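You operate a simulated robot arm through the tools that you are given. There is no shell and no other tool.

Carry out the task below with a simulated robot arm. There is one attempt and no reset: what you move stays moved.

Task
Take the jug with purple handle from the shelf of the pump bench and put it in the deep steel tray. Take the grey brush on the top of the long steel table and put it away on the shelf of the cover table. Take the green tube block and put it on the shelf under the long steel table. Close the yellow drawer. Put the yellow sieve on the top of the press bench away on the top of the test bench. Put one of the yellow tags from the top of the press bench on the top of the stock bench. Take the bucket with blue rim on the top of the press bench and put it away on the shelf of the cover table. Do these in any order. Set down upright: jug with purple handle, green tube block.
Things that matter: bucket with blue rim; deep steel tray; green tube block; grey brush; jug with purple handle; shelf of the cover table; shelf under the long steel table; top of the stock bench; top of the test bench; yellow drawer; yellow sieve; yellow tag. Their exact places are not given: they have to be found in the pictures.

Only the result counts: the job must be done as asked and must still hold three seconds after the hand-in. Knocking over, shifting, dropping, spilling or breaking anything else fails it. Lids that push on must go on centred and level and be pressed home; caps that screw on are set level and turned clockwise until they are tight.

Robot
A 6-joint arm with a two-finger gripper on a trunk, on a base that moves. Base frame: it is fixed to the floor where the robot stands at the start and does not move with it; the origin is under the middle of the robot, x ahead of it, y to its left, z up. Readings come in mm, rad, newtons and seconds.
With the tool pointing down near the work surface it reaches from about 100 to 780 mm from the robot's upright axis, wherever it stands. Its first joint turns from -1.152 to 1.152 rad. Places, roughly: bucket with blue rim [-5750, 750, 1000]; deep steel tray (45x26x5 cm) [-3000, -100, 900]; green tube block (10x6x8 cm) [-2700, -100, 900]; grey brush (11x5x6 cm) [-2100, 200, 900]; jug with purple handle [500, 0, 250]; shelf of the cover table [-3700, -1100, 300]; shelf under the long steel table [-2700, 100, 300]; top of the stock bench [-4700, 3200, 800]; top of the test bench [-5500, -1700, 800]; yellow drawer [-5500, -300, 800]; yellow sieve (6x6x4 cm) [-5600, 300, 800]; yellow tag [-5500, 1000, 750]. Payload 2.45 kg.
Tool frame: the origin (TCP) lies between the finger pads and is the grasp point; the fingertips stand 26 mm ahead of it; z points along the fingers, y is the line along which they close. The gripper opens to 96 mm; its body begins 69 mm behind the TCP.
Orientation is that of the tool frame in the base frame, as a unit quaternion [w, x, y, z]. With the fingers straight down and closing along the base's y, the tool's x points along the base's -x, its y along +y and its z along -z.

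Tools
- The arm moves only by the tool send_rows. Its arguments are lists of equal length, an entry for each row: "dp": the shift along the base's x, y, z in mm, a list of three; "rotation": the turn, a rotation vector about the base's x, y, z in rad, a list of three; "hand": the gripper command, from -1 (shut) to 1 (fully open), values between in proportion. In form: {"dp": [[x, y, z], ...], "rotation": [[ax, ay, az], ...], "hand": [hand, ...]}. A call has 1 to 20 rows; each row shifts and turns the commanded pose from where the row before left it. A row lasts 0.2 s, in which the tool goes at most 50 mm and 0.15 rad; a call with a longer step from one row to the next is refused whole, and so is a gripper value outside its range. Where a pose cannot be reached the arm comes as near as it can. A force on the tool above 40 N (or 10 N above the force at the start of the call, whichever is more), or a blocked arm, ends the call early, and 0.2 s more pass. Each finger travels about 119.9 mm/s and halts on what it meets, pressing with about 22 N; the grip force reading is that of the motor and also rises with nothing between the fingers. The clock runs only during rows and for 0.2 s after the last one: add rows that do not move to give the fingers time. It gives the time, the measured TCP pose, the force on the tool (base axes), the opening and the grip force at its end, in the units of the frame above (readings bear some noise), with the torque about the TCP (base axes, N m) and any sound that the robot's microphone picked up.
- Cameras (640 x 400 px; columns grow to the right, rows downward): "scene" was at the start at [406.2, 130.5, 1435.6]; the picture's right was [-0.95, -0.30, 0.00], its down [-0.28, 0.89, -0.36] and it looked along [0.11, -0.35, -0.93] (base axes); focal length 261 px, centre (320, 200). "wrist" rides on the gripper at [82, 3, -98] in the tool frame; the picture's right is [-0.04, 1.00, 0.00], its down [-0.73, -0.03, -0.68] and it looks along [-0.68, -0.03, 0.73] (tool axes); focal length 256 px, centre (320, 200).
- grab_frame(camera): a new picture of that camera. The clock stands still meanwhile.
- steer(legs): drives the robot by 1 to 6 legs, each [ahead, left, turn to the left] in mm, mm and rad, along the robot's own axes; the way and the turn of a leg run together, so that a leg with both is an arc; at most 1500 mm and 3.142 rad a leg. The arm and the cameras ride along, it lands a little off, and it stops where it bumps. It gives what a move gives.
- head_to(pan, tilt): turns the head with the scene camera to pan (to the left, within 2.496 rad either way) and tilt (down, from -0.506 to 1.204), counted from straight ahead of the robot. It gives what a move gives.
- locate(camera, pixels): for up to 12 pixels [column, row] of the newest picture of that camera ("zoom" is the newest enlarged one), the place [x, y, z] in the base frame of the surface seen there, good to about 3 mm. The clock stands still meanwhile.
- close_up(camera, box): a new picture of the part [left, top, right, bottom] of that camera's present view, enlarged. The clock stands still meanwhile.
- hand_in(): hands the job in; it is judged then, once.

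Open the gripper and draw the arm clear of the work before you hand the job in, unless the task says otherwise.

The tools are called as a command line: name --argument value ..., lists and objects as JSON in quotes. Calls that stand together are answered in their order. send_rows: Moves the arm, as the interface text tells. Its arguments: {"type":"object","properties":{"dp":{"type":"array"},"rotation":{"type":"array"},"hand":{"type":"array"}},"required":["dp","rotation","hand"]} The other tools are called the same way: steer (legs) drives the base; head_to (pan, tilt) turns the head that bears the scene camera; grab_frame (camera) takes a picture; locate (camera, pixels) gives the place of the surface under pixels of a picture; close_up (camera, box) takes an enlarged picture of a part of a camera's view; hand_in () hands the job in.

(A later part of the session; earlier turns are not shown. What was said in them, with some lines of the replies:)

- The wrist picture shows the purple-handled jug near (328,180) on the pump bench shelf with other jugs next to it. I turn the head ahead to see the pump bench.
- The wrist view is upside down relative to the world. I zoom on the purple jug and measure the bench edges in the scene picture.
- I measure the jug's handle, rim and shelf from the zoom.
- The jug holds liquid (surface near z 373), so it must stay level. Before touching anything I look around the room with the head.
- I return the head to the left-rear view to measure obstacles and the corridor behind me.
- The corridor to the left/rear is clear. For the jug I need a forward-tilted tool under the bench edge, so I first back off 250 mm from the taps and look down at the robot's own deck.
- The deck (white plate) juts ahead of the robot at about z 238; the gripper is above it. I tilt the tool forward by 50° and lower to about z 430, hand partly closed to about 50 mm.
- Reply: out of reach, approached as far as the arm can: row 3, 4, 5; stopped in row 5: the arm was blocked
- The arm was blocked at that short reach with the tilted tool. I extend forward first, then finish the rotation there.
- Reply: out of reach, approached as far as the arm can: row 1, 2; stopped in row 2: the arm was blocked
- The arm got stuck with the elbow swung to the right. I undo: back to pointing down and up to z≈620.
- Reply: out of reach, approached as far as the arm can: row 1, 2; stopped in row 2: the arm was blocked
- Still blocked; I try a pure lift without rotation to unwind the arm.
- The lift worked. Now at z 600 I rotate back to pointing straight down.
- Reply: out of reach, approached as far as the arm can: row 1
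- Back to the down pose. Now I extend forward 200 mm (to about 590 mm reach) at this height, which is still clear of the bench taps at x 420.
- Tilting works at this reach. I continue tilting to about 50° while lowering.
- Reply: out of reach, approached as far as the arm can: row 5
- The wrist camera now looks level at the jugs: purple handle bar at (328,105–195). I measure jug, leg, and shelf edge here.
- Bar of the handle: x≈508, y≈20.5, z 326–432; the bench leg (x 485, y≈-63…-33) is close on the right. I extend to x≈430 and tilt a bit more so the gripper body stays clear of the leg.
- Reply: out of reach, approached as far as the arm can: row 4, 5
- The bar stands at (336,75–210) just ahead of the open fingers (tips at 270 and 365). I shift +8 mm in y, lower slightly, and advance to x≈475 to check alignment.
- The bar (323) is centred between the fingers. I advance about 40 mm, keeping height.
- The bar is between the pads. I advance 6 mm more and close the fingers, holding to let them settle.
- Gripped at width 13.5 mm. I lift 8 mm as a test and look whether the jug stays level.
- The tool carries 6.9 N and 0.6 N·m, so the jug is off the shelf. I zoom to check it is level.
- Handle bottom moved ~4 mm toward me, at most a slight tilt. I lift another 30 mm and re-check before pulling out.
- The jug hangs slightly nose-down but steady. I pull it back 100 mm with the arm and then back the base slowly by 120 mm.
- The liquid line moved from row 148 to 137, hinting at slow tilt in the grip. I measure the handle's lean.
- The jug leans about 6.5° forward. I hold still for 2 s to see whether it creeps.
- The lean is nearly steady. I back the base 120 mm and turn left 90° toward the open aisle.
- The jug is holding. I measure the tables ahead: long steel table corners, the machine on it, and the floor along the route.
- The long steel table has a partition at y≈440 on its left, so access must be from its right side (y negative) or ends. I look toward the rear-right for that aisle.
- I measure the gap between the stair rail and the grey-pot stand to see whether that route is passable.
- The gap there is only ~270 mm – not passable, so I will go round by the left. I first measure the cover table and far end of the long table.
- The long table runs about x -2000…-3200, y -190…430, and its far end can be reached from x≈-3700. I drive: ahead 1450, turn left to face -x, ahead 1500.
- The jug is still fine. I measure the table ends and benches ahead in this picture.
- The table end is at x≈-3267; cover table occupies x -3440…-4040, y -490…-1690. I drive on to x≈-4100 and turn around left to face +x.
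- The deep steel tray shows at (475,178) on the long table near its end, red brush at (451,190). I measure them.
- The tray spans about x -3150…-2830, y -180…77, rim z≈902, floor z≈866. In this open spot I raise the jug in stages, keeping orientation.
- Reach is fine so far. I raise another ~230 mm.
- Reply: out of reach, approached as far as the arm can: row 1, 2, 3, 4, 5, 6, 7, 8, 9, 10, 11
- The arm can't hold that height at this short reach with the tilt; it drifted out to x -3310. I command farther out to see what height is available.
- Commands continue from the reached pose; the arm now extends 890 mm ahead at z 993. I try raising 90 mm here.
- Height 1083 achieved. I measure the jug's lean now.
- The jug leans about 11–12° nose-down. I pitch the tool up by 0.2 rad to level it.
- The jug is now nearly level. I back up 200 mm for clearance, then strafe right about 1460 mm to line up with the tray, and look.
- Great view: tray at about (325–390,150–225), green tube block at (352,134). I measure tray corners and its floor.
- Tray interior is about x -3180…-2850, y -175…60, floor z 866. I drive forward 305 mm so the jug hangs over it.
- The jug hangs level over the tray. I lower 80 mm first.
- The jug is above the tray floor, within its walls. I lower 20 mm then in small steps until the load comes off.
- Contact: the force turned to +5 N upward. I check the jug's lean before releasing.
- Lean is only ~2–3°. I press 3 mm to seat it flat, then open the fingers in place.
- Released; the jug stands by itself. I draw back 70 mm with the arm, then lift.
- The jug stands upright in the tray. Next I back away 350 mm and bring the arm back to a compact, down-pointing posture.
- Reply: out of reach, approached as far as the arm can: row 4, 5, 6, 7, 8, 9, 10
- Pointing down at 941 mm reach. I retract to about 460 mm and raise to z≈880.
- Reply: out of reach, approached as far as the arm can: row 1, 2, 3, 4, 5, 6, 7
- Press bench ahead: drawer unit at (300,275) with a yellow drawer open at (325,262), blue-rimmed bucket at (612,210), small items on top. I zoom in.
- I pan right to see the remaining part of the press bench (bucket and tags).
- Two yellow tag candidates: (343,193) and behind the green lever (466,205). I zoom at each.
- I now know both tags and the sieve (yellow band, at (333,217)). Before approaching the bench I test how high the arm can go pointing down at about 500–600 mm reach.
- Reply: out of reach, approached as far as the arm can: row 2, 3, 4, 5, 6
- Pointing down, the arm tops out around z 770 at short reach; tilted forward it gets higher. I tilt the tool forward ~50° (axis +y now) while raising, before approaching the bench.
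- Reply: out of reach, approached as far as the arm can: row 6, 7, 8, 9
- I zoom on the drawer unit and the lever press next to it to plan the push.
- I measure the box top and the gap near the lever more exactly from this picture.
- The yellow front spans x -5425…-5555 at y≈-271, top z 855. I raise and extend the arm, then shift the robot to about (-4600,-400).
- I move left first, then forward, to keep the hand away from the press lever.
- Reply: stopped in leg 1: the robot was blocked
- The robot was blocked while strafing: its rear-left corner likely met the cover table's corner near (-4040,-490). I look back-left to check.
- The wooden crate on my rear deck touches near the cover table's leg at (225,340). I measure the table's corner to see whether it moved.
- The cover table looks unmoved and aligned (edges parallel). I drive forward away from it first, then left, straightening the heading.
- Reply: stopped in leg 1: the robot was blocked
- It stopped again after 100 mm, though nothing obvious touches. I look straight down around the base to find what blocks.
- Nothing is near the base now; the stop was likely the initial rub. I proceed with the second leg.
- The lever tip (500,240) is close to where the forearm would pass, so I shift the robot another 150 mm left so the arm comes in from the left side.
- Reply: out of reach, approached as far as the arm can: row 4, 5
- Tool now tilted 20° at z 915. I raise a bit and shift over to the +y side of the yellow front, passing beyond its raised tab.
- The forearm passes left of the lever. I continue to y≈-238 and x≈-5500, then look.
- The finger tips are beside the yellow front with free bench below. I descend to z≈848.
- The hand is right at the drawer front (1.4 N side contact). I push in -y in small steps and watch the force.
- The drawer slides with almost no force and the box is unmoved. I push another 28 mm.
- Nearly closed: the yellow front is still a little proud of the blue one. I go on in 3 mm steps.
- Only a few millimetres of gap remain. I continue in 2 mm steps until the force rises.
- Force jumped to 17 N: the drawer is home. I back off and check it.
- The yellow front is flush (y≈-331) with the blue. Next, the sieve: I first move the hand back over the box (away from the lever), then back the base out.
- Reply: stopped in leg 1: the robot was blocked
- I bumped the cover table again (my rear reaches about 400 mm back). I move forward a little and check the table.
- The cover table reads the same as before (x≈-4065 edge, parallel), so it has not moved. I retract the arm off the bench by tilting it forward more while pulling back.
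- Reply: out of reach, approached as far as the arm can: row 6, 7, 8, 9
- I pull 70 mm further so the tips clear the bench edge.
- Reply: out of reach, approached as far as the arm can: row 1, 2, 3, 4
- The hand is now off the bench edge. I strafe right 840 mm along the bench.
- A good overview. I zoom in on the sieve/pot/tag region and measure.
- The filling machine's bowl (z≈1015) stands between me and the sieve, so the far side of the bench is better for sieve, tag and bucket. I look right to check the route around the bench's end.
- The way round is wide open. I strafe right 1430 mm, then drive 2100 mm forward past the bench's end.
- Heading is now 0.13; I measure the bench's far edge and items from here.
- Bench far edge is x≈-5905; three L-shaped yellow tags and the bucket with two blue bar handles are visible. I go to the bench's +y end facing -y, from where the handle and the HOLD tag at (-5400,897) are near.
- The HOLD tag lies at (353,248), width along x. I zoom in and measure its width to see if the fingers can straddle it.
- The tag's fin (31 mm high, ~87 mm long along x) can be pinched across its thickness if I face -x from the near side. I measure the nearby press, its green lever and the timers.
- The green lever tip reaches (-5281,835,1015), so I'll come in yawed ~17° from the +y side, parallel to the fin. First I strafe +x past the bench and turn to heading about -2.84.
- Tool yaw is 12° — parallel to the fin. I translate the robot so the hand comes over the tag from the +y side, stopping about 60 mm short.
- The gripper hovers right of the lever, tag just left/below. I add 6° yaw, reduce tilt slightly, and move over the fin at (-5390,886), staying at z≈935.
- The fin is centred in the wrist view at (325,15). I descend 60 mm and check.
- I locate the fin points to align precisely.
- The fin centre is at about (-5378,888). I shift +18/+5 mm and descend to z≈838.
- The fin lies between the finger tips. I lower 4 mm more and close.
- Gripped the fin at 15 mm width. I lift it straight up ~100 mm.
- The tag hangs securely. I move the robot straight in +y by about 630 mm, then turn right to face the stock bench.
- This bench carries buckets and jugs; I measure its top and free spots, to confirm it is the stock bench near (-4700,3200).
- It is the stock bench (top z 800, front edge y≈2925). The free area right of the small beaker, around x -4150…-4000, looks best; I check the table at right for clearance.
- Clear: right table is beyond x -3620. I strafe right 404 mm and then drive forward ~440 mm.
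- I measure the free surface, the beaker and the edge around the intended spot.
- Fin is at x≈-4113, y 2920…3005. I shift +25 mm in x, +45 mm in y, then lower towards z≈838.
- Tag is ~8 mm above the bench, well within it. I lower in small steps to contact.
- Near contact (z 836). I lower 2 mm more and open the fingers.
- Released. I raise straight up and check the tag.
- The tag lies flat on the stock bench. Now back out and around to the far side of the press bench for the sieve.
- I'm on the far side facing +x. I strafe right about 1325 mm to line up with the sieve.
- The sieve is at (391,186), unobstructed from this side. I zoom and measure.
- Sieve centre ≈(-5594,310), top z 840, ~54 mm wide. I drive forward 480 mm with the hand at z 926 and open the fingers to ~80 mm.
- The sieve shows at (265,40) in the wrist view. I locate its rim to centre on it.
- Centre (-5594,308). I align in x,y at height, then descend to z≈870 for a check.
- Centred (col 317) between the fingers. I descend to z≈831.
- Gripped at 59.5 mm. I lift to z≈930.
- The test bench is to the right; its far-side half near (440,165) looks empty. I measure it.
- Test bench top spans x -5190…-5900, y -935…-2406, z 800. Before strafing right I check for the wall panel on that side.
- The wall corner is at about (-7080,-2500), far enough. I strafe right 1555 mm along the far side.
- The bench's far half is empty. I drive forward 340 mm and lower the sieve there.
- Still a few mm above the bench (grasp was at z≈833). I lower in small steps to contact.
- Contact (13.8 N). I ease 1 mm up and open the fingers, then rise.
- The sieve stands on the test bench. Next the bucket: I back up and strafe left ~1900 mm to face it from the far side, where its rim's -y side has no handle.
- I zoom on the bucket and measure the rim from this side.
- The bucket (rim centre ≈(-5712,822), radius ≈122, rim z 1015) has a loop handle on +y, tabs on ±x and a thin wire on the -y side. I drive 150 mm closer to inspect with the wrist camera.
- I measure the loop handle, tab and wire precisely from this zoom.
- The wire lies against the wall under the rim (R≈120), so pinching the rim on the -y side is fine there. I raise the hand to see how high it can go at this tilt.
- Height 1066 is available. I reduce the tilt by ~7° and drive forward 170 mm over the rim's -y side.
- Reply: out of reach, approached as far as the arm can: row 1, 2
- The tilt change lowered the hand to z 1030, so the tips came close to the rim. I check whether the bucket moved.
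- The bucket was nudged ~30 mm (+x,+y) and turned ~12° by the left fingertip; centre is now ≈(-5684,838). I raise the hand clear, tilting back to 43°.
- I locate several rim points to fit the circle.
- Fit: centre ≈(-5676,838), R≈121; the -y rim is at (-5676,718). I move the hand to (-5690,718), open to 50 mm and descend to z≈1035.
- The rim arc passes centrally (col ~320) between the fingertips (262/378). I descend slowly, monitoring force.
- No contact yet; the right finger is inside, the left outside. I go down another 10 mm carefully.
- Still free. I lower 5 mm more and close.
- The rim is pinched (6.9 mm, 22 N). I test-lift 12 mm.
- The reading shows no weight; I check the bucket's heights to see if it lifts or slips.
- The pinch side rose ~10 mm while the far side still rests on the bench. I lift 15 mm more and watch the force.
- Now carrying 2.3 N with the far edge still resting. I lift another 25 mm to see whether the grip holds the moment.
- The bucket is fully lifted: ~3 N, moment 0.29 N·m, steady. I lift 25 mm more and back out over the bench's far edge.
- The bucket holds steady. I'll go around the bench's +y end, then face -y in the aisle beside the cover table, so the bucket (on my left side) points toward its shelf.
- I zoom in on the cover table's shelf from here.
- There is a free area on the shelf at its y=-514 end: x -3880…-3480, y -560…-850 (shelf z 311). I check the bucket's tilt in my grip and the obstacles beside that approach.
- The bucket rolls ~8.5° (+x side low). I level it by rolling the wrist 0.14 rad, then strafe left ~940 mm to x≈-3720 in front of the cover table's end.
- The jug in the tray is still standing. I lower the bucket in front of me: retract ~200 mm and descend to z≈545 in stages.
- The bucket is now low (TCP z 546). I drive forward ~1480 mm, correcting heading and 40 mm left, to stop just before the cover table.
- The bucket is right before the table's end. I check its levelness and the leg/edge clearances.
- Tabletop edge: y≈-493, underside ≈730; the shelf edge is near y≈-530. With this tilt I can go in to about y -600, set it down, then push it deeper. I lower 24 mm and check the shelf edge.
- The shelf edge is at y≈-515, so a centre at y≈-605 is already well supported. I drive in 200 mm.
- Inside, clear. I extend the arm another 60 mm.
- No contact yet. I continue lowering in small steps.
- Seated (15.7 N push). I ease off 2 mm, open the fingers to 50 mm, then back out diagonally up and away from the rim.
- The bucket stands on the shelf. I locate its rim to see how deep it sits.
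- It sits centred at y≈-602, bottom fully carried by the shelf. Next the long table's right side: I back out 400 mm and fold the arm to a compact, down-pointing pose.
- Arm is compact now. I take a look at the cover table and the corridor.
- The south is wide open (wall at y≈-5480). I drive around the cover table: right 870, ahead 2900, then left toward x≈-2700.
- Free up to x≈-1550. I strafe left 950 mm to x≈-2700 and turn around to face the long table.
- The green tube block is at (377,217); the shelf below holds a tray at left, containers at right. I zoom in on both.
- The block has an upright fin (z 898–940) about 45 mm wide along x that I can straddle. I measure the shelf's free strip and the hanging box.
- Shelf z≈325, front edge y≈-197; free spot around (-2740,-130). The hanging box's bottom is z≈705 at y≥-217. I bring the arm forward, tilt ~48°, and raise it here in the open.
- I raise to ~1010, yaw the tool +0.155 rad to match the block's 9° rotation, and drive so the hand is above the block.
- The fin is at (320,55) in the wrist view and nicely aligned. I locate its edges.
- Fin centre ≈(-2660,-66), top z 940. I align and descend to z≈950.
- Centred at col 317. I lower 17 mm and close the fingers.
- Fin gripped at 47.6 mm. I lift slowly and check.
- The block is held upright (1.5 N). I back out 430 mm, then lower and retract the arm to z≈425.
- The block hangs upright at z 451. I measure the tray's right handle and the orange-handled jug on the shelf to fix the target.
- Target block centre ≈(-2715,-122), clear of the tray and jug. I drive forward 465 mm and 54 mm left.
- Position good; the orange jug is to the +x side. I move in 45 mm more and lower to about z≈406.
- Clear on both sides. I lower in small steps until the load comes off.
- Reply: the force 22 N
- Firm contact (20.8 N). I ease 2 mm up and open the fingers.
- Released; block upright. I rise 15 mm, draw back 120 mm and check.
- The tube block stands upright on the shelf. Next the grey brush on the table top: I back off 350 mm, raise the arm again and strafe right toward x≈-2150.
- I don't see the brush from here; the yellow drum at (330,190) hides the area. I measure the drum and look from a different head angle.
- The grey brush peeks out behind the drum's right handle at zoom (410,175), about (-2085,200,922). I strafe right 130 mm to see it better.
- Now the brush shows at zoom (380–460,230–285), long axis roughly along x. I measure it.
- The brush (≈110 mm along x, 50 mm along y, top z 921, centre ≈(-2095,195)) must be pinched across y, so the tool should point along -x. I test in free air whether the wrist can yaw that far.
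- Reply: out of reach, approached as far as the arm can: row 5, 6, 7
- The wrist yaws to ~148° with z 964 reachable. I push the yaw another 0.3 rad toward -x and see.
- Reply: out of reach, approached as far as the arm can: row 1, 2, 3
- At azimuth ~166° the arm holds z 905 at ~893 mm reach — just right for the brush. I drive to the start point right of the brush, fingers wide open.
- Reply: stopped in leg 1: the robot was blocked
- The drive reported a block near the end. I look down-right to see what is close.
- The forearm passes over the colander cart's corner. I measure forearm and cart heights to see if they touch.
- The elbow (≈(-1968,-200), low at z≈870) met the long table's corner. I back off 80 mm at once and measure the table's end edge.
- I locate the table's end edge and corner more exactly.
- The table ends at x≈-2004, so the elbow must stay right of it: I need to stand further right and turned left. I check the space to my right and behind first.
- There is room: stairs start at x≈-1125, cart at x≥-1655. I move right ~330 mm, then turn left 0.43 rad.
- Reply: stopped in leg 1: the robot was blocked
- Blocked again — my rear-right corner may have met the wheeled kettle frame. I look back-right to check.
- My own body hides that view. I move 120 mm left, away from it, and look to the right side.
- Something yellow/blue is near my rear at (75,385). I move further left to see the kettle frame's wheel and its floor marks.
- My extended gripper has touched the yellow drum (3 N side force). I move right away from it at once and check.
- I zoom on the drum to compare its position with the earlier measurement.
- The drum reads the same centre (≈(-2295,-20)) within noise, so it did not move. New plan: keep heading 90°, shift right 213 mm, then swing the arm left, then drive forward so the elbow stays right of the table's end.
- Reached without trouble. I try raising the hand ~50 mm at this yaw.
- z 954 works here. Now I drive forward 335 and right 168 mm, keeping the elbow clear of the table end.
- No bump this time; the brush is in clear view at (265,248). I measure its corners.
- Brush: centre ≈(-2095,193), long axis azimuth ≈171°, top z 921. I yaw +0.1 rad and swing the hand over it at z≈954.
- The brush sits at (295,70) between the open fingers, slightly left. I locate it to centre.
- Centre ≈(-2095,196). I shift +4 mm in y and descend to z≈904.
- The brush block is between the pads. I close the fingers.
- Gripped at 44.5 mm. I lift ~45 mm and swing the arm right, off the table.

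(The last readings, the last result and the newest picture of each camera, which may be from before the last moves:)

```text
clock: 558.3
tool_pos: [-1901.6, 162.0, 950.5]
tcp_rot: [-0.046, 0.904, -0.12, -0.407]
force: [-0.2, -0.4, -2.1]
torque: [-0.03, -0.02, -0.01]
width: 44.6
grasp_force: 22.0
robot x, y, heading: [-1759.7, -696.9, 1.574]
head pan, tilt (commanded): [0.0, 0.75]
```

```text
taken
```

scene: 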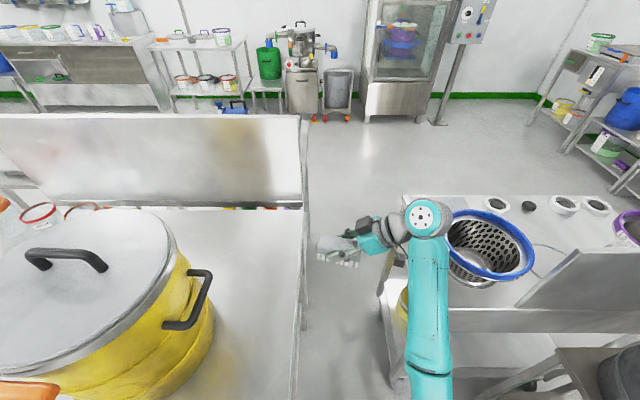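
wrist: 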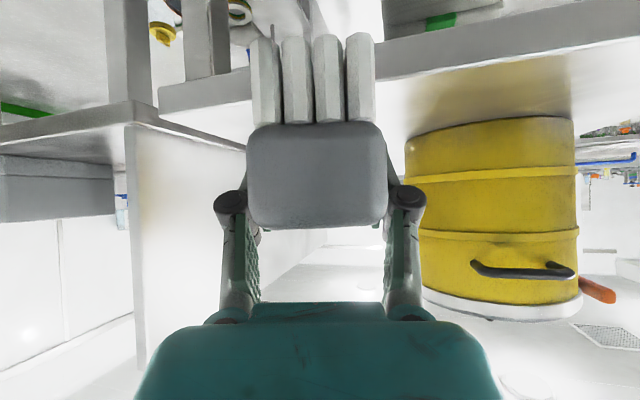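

The brush is held well. I back 330 mm, go left 165 mm, then back 300 mm more — keeping clear of the kettle frame and drum.

steer --legs '[[-325, 0, 0], [0, 165, 0], [-320, 0, 0]]'

head_to --pan 0.0 --tilt 0.75

grab_frame --camera "scene"

```text
clock: 563.2
tool_pos: [-2056.0, -475.7, 950.2]
tcp_rot: [-0.049, 0.903, -0.126, -0.407]
force: [-0.1, -0.2, -1.0]
torque: [0.01, 0.02, 0.0]
width: 44.3
grasp_force: 21.6
robot x, y, heading: [-1926.3, -1338.8, 1.567]
head pan, tilt (commanded): [0.0, 0.75]
```

```text
clock: 563.8
tool_pos: [-2056.4, -475.0, 949.7]
tcp_rot: [-0.049, 0.903, -0.126, -0.408]
force: [0.4, -0.3, -0.7]
torque: [-0.01, 0.05, 0.01]
width: 44.6
grasp_force: 21.9
robot x, y, heading: [-1928.8, -1335.6, 1.566]
head pan, tilt (commanded): [0.0, 0.75]
```

```text
taken
```

scene: 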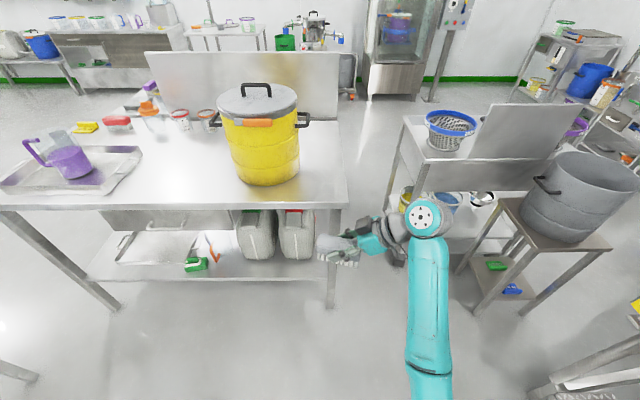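

All is in place. I unwind the wrist yaw to point straight ahead of the robot and lower/retract the arm for the low shelf.

send_rows --dp '[[0, -5, 0], [0, -5, 0], [0, -5, 0], [0, -5, 0], [0, -5, 0], [0, -5, 0], [0, -5, 0], [0, -5, 0], [0, -5, 0], [0, -5, 0], [0, 0, 0]]' --rotation '[[0, 0, -0.13], [0, 0, -0.13], [0, 0, -0.13], [0, 0, -0.13], [0, 0, -0.13], [0, 0, -0.13], [0, 0, -0.13], [0, 0, -0.13], [0, 0, -0.13], [0, 0, -0.13], [0, 0, 0]]' --hand '[-1, -1, -1, -1, -1, -1, -1, -1, -1, -1, -1]'

send_rows --dp '[[0, -5, -15], [0, -8, -30], [0, -10, -35], [0, -10, -35], [0, -10, -35], [0, -10, -35], [0, -10, -35], [0, -10, -35], [0, -10, -35], [0, -10, -35], [0, -10, -35], [0, -10, -35], [0, -8, -30], [0, -5, -15], [0, 0, 0]]' --rotation '[[0, 0, 0], [0, 0, 0], [0, 0, 0], [0, 0, 0], [0, 0, 0], [0, 0, 0], [0, 0, 0], [0, 0, 0], [0, 0, 0], [0, 0, 0], [0, 0, 0], [0, 0, 0], [0, 0, 0], [0, 0, 0], [0, 0, 0]]' --hand '[-1, -1, -1, -1, -1, -1, -1, -1, -1, -1, -1, -1, -1, -1, -1]'

```text
clock: 566.2
tool_pos: [-2057.2, -524.7, 948.3]
tcp_rot: [0.286, -0.643, 0.647, 0.294]
force: [0.2, 0.5, -0.6]
torque: [0.0, 0.0, -0.02]
width: 44.3
grasp_force: 22.2
robot x, y, heading: [-1924.7, -1336.1, 1.559]
head pan, tilt (commanded): [0.0, 0.75]
```

```text
clock: 569.4
tool_pos: [-2057.2, -653.8, 509.3]
tcp_rot: [0.285, -0.643, 0.647, 0.294]
force: [0.1, 1.0, -1.0]
torque: [0.01, 0.0, 0.01]
width: 44.4
grasp_force: 22.2
robot x, y, heading: [-1925.1, -1335.4, 1.561]
head pan, tilt (commanded): [0.0, 0.75]
```

I strafe left to x≈-2610 and turn left to face the cover table's near side, then look at its shelf.

steer --legs '[[0, 690, 0], [0, 0, 1.58]]'

head_to --pan 0.0 --tilt 0.7

grab_frame --camera "scene"

```text
clock: 577.0
tool_pos: [-3301.0, -1427.8, 510.5]
tcp_rot: [-0.003, 0.912, -0.023, -0.409]
force: [-0.2, 0.2, -0.8]
torque: [0.01, -0.03, 0.01]
width: 44.3
grasp_force: 22.1
robot x, y, heading: [-2615.3, -1326.5, 3.088]
head pan, tilt (commanded): [0.0, 0.75]
```

```text
clock: 577.6
tool_pos: [-3302.3, -1427.9, 509.5]
tcp_rot: [-0.003, 0.912, -0.023, -0.409]
force: [0.3, -0.2, -0.8]
torque: [-0.02, 0.0, 0.02]
width: 44.5
grasp_force: 21.5
robot x, y, heading: [-2614.7, -1327.9, 3.087]
head pan, tilt (commanded): [0.0, 0.7]
```

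```text
taken
```

scene: 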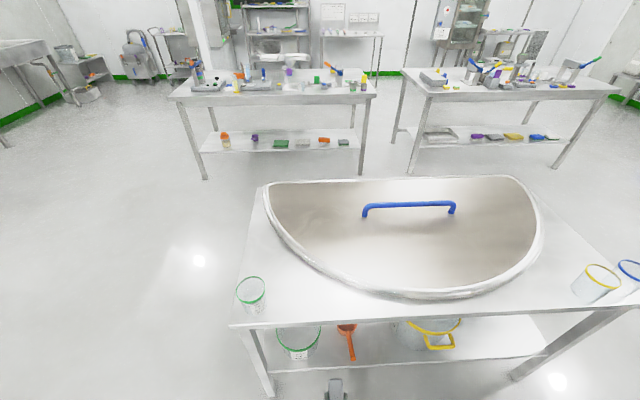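

The shelf from this side: green-rim cup (300,340), orange scoop (345,340), yellow-rim tub (435,330), free space right of it near (495,345). I measure.

locate --camera "scene" --pixels '[[495, 345], [480, 330], [510, 335], [460, 350], [530, 350], [385, 355], [350, 355], [440, 345], [465, 325], [237, 325], [560, 320], [400, 362]]'

close_up --camera "scene" --box '[240, 290, 620, 400]'

grab_frame --camera "wrist"

```text
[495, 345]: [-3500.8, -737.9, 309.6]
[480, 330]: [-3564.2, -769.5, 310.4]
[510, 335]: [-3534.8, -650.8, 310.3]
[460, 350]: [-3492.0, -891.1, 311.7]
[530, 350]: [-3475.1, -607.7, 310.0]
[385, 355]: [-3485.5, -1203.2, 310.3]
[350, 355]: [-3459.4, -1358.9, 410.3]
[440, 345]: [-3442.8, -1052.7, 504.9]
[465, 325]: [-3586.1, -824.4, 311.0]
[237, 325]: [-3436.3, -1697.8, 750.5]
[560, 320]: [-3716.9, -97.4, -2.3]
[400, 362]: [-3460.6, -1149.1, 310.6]
```

```text
1.68 times, centred on (430, 345) of scene
```

zoom: 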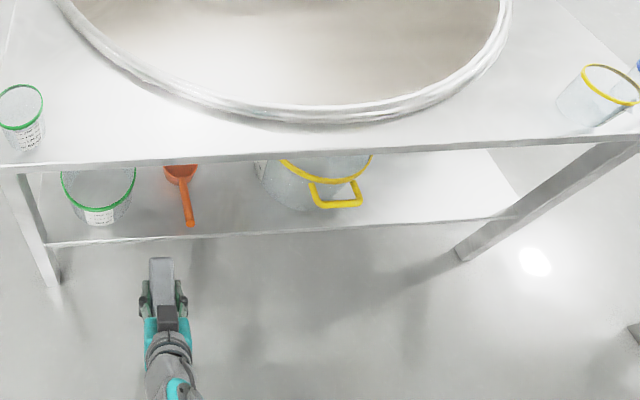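

```text
taken
```

wrist: 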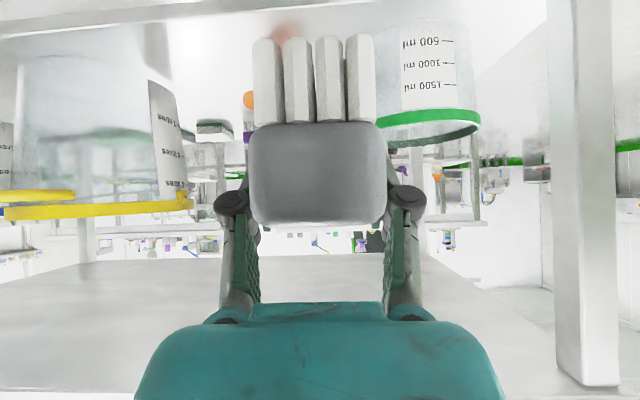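

Free area around x -3450…-3590, y -600…-880 (z 310). I strafe right ~668 mm to line up with y≈-760.

steer --legs '[[0, -665, 0.05]]'

grab_frame --camera "wrist"

head_to --pan 0.0 --tilt 0.85

grab_frame --camera "scene"

```text
clock: 581.4
tool_pos: [-3277.2, -766.6, 509.2]
tcp_rot: [0.008, 0.912, 0.0, -0.41]
force: [-0.5, -0.4, -1.0]
torque: [0.0, 0.01, 0.02]
width: 44.4
grasp_force: 21.7
robot x, y, heading: [-2598.4, -629.6, 3.142]
head pan, tilt (commanded): [0.0, 0.7]
```

```text
taken
```

wrist: 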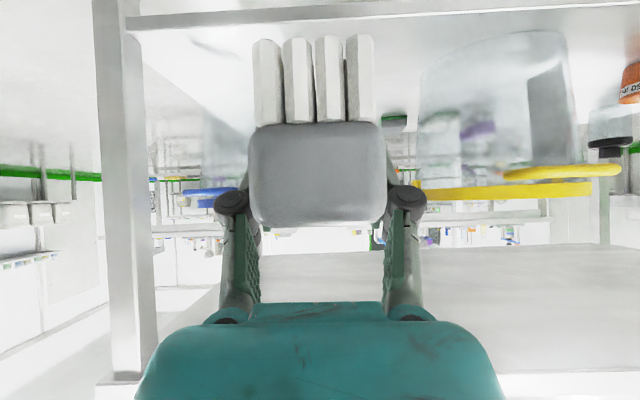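

```text
clock: 582.1
tool_pos: [-3278.4, -766.9, 509.3]
tcp_rot: [0.008, 0.913, 0.0, -0.409]
force: [0.4, -0.4, -1.0]
torque: [0.0, -0.01, 0.0]
width: 44.3
grasp_force: 22.1
robot x, y, heading: [-2596.3, -626.6, 3.142]
head pan, tilt (commanded): [0.0, 0.85]
```

```text
taken
```

scene: 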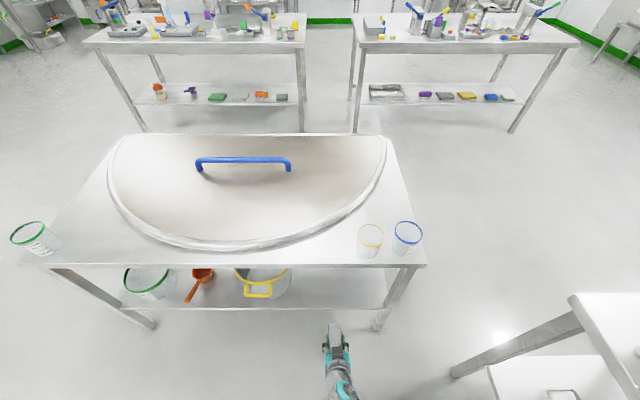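

Lined up at y≈-767. I lower the brush to z≈405, then drive forward 255 mm.

send_rows --dp '[[0, 0, -15], [0, 0, -25], [0, 0, -25], [0, 0, -25], [0, 0, -15], [0, 0, 0]]' --rotation '[[0, 0, 0], [0, 0, 0], [0, 0, 0], [0, 0, 0], [0, 0, 0], [0, 0, 0]]' --hand '[-1, -1, -1, -1, -1, -1]'

steer --legs '[[250, 0, 0]]'

grab_frame --camera "wrist"

grab_frame --camera "scene"

```text
clock: 583.5
tool_pos: [-3279.5, -767.4, 405.7]
tcp_rot: [0.008, 0.912, 0.001, -0.41]
force: [-0.7, 0.9, -1.0]
torque: [0.01, 0.02, 0.0]
width: 44.3
grasp_force: 21.5
robot x, y, heading: [-2594.9, -631.8, 3.138]
head pan, tilt (commanded): [0.0, 0.85]
```

```text
clock: 585.3
tool_pos: [-3526.2, -769.5, 405.6]
tcp_rot: [0.009, 0.912, 0.002, -0.41]
force: [0.0, -0.3, -1.5]
torque: [-0.01, -0.03, -0.01]
width: 44.6
grasp_force: 21.8
robot x, y, heading: [-2843.9, -630.9, -3.14]
head pan, tilt (commanded): [0.0, 0.85]
```

```text
taken
```

wrist: 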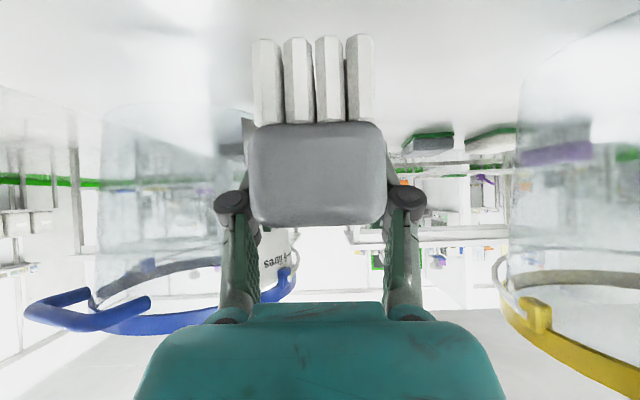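

```text
taken
```

scene: 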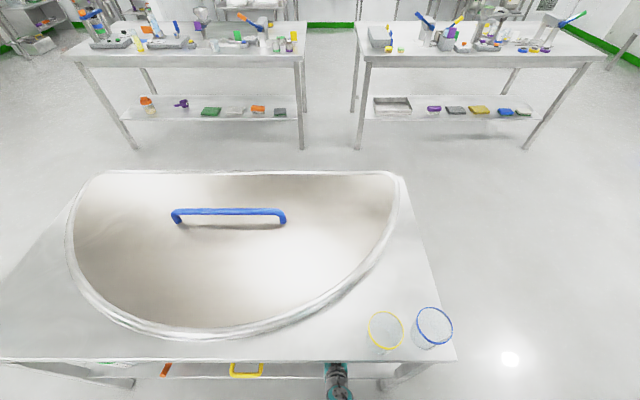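

The brush is between the bucket (left) and the tub (right), both clear. I lower it toward the shelf.

send_rows --dp '[[0, 0, -12], [0, 0, -12], [0, 0, -10], [0, 0, -6], [0, 0, 0]]' --rotation '[[0, 0, 0], [0, 0, 0], [0, 0, 0], [0, 0, 0], [0, 0, 0]]' --hand '[-1, -1, -1, -1, -1]'

send_rows --dp '[[0, 0, -3], [0, 0, -3], [0, 0, 0]]' --rotation '[[0, 0, 0], [0, 0, 0], [0, 0, 0]]' --hand '[-1, -1, -1]'

```text
clock: 586.5
tool_pos: [-3527.1, -768.7, 364.3]
tcp_rot: [0.008, 0.912, 0.001, -0.409]
force: [0.2, 0.5, -0.7]
torque: [-0.02, 0.03, 0.0]
width: 44.6
grasp_force: 22.5
robot x, y, heading: [-2846.6, -632.6, -3.137]
head pan, tilt (commanded): [0.0, 0.85]
```

```text
clock: 587.3
tool_pos: [-3527.3, -768.2, 360.0]
tcp_rot: [0.008, 0.912, 0.001, -0.409]
force: [0.3, -0.4, -1.5]
torque: [-0.01, 0.02, -0.01]
width: 44.5
grasp_force: 22.1
robot x, y, heading: [-2848.0, -630.2, -3.138]
head pan, tilt (commanded): [0.0, 0.85]
```

Still hanging (−1.5 N). I lower another few mm.

send_rows --dp '[[0, 0, -3], [0, 0, -2], [0, 0, 0]]' --rotation '[[0, 0, 0], [0, 0, 0], [0, 0, 0]]' --hand '[-1, -1, -1]'

send_rows --dp '[[0, 0, -2], [0, 0, 0]]' --rotation '[[0, 0, 0], [0, 0, 0]]' --hand '[-1, -1]'

```text
clock: 588.1
tool_pos: [-3528.2, -768.0, 355.0]
tcp_rot: [0.009, 0.912, 0.002, -0.41]
force: [2.0, 3.6, 14.8]
torque: [0.19, 0.23, -0.05]
width: 44.5
grasp_force: 21.8
robot x, y, heading: [-2843.8, -626.5, -3.137]
head pan, tilt (commanded): [0.0, 0.85]
```

```text
clock: 588.7
tool_pos: [-3527.9, -770.5, 354.1]
tcp_rot: [0.007, 0.912, 0.001, -0.41]
force: [-3.1, 6.2, 20.7]
torque: [0.18, 0.46, -0.18]
width: 44.6
grasp_force: 22.1
robot x, y, heading: [-2845.8, -636.2, -3.137]
head pan, tilt (commanded): [0.0, 0.85]
```

The brush stands on the shelf (20 N push). I ease up 2 mm, open, and withdraw upward and back.

send_rows --dp '[[0, 0, 2], [0, 0, 0], [0, 0, 0], [0, 0, 0]]' --rotation '[[0, 0, 0], [0, 0, 0], [0, 0, 0], [0, 0, 0]]' --hand '[-1, 0.1, 0.5, 0.5]'

send_rows --dp '[[0, 0, 15], [0, 0, 20], [0, 0, 20], [15, 0, 15], [25, 0, 5], [30, 0, 0], [30, 0, 0], [30, 0, 0], [0, 0, 0]]' --rotation '[[0, 0, 0], [0, 0, 0], [0, 0, 0], [0, 0, 0], [0, 0, 0], [0, 0, 0], [0, 0, 0], [0, 0, 0], [0, 0, 0]]' --hand '[0.5, 0.5, 0.5, 0.5, 0.5, 0.5, 0.5, 0.5, 0.5]'

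grab_frame --camera "wrist"

```text
clock: 589.7
tool_pos: [-3526.2, -768.9, 354.9]
tcp_rot: [0.008, 0.912, 0.002, -0.409]
force: [-0.1, -0.2, 0.9]
torque: [0.03, -0.01, 0.0]
width: 72.2
grasp_force: 0.0
robot x, y, heading: [-2844.3, -630.4, -3.141]
head pan, tilt (commanded): [0.0, 0.85]
```

```text
clock: 591.7
tool_pos: [-3397.4, -768.5, 427.7]
tcp_rot: [0.009, 0.913, 0.001, -0.408]
force: [-0.9, 0.5, 0.4]
torque: [-0.01, -0.04, -0.05]
width: 72.3
grasp_force: 0.1
robot x, y, heading: [-2844.0, -629.1, -3.14]
head pan, tilt (commanded): [0.0, 0.85]
```

```text
taken
```

wrist: 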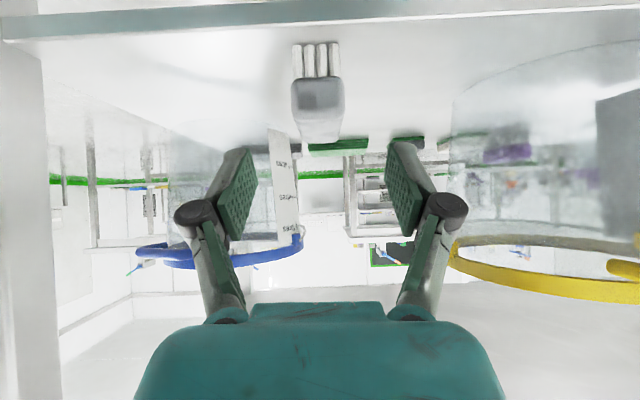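

The brush stands on the shelf. I back away 250 mm and check the bucket, brush, jug and tube block once more.

steer --legs '[[-250, 0, 0]]'

grab_frame --camera "wrist"

head_to --pan -1.2 --tilt 0.6

grab_frame --camera "scene"

```text
clock: 593.5
tool_pos: [-3148.0, -767.5, 427.4]
tcp_rot: [0.008, 0.912, 0.0, -0.409]
force: [0.2, -1.0, 0.2]
torque: [0.02, 0.01, 0.01]
width: 72.0
grasp_force: 0.0
robot x, y, heading: [-2597.0, -628.2, 3.145]
head pan, tilt (commanded): [0.0, 0.85]
```

```text
taken
```

wrist: 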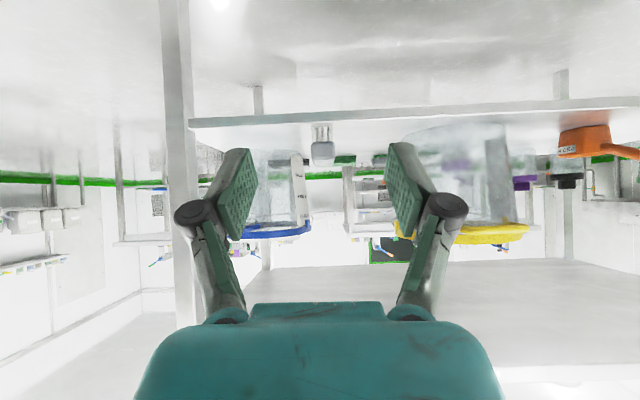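

```text
clock: 595.0
tool_pos: [-3148.1, -766.4, 427.3]
tcp_rot: [0.007, 0.912, 0.0, -0.409]
force: [-0.1, 0.1, 0.1]
torque: [0.01, 0.02, 0.01]
width: 71.9
grasp_force: 0.0
robot x, y, heading: [-2596.4, -630.7, 3.143]
head pan, tilt (commanded): [-1.201, 0.6]
```

```text
taken
```

scene: 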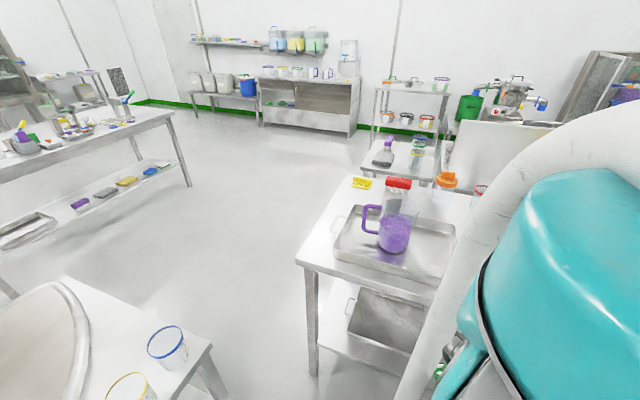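

Jug and shelves look right. I also check the kettle frame I may have brushed, looking back-left.

head_to --pan 2.45 --tilt 0.5

grab_frame --camera "scene"

close_up --camera "scene" --box '[0, 100, 400, 320]'

```text
clock: 598.0
tool_pos: [-3148.8, -766.6, 427.7]
tcp_rot: [0.008, 0.912, 0.001, -0.41]
force: [0.4, 0.0, -0.7]
torque: [0.01, 0.01, -0.01]
width: 72.2
grasp_force: 0.0
robot x, y, heading: [-2596.2, -628.9, 3.145]
head pan, tilt (commanded): [2.45, 0.499]
```

```text
taken
```

scene: 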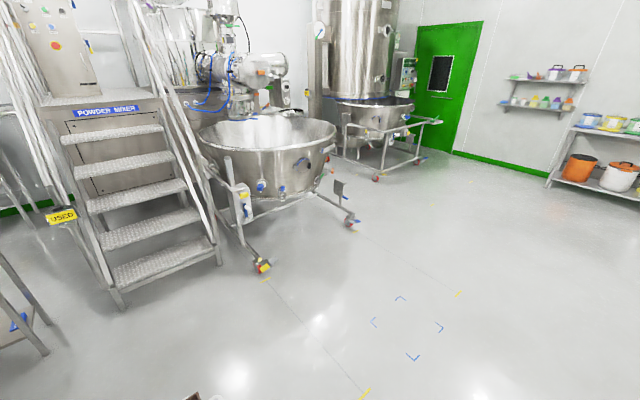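

```text
1.60 times, centred on (200, 210) of scene
```

zoom: 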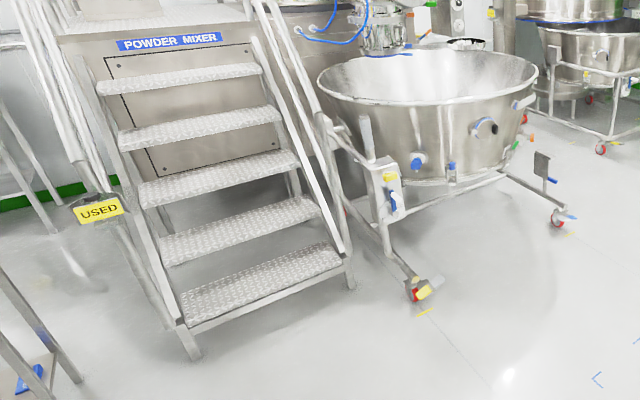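

The frame's wheels still sit by their yellow floor marks. I quickly locate wheel and mark for certainty.

locate --camera "scene" --pixels '[[262, 268], [266, 280], [352, 224], [358, 232], [240, 240], [120, 305]]'

```text
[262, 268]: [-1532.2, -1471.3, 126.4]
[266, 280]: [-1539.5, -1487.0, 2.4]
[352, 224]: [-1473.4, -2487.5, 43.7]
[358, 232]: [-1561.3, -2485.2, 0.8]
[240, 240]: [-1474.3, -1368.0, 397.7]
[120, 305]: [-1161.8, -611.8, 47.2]
```

Frame, stairs and drum are where they were. I open the gripper fully with the arm clear of everything before handing in.

send_rows --dp '[[20, 0, 10], [20, 0, 10], [0, 0, 0]]' --rotation '[[0, 0, 0], [0, 0, 0], [0, 0, 0]]' --hand '[1, 1, 1]'

```text
clock: 598.8
tool_pos: [-3121.4, -757.4, 447.1]
tcp_rot: [0.008, 0.912, 0.001, -0.409]
force: [0.8, -0.1, -0.2]
torque: [-0.02, -0.03, 0.0]
width: 95.9
grasp_force: 0.0
out of reach, approached as far as the arm can: row 2
robot x, y, heading: [-2592.8, -629.6, 3.142]
head pan, tilt (commanded): [2.45, 0.499]
```

All seven items are done: jug in the tray, brush and bucket on the cover table's shelf, tube block on the shelf under the long table, drawer shut, sieve on the test bench and tag on the stock bench. The gripper is open and the arm is clear, so I hand in.

hand_in

```text
The job is handed in.
```

I did all seven tasks and handed the job in. I haven't seen the verdict.

| Item | Where it is now | Last check |
|---|---|---|
| Jug with purple handle | In the deep steel tray | Seen upright near the end |
| Green tube block | On the shelf under the long steel table | Upright when I let go |
| Grey brush | On the shelf of the cover table | Standing on its bristles |
| Bucket with blue rim | On the shelf of the cover table | Standing, near the shelf's end |
| Yellow drawer | Closed | Level with the blue drawer beside it |
| Yellow sieve | On the top of the test bench | Left standing on the clear side |
| Yellow tag (HOLD) | On the top of the stock bench | Lying flat near the right end |

These could count against the result:

- **Bumps:** the robot stopped against the cover table more than once. Its elbow touched the long table's corner, and it was once blocked at a spot matching the wheeled kettle frame's front wheel. Afterwards the cover table measured where it had been. The frame's wheels still sat by their floor marks, though I had no earlier measurement to compare.
- **Yellow drum:** the open gripper pressed on it with about 3 N. Its measured position before and after agrees to within about 5 mm, which is about the accuracy of those measurements.
- **Bucket:** before I picked it up, a fingertip pushed it about 30 mm on the press bench and turned it slightly. On the shelf, its base may hang over the edge by a few millimetres, but its weight is well inside.
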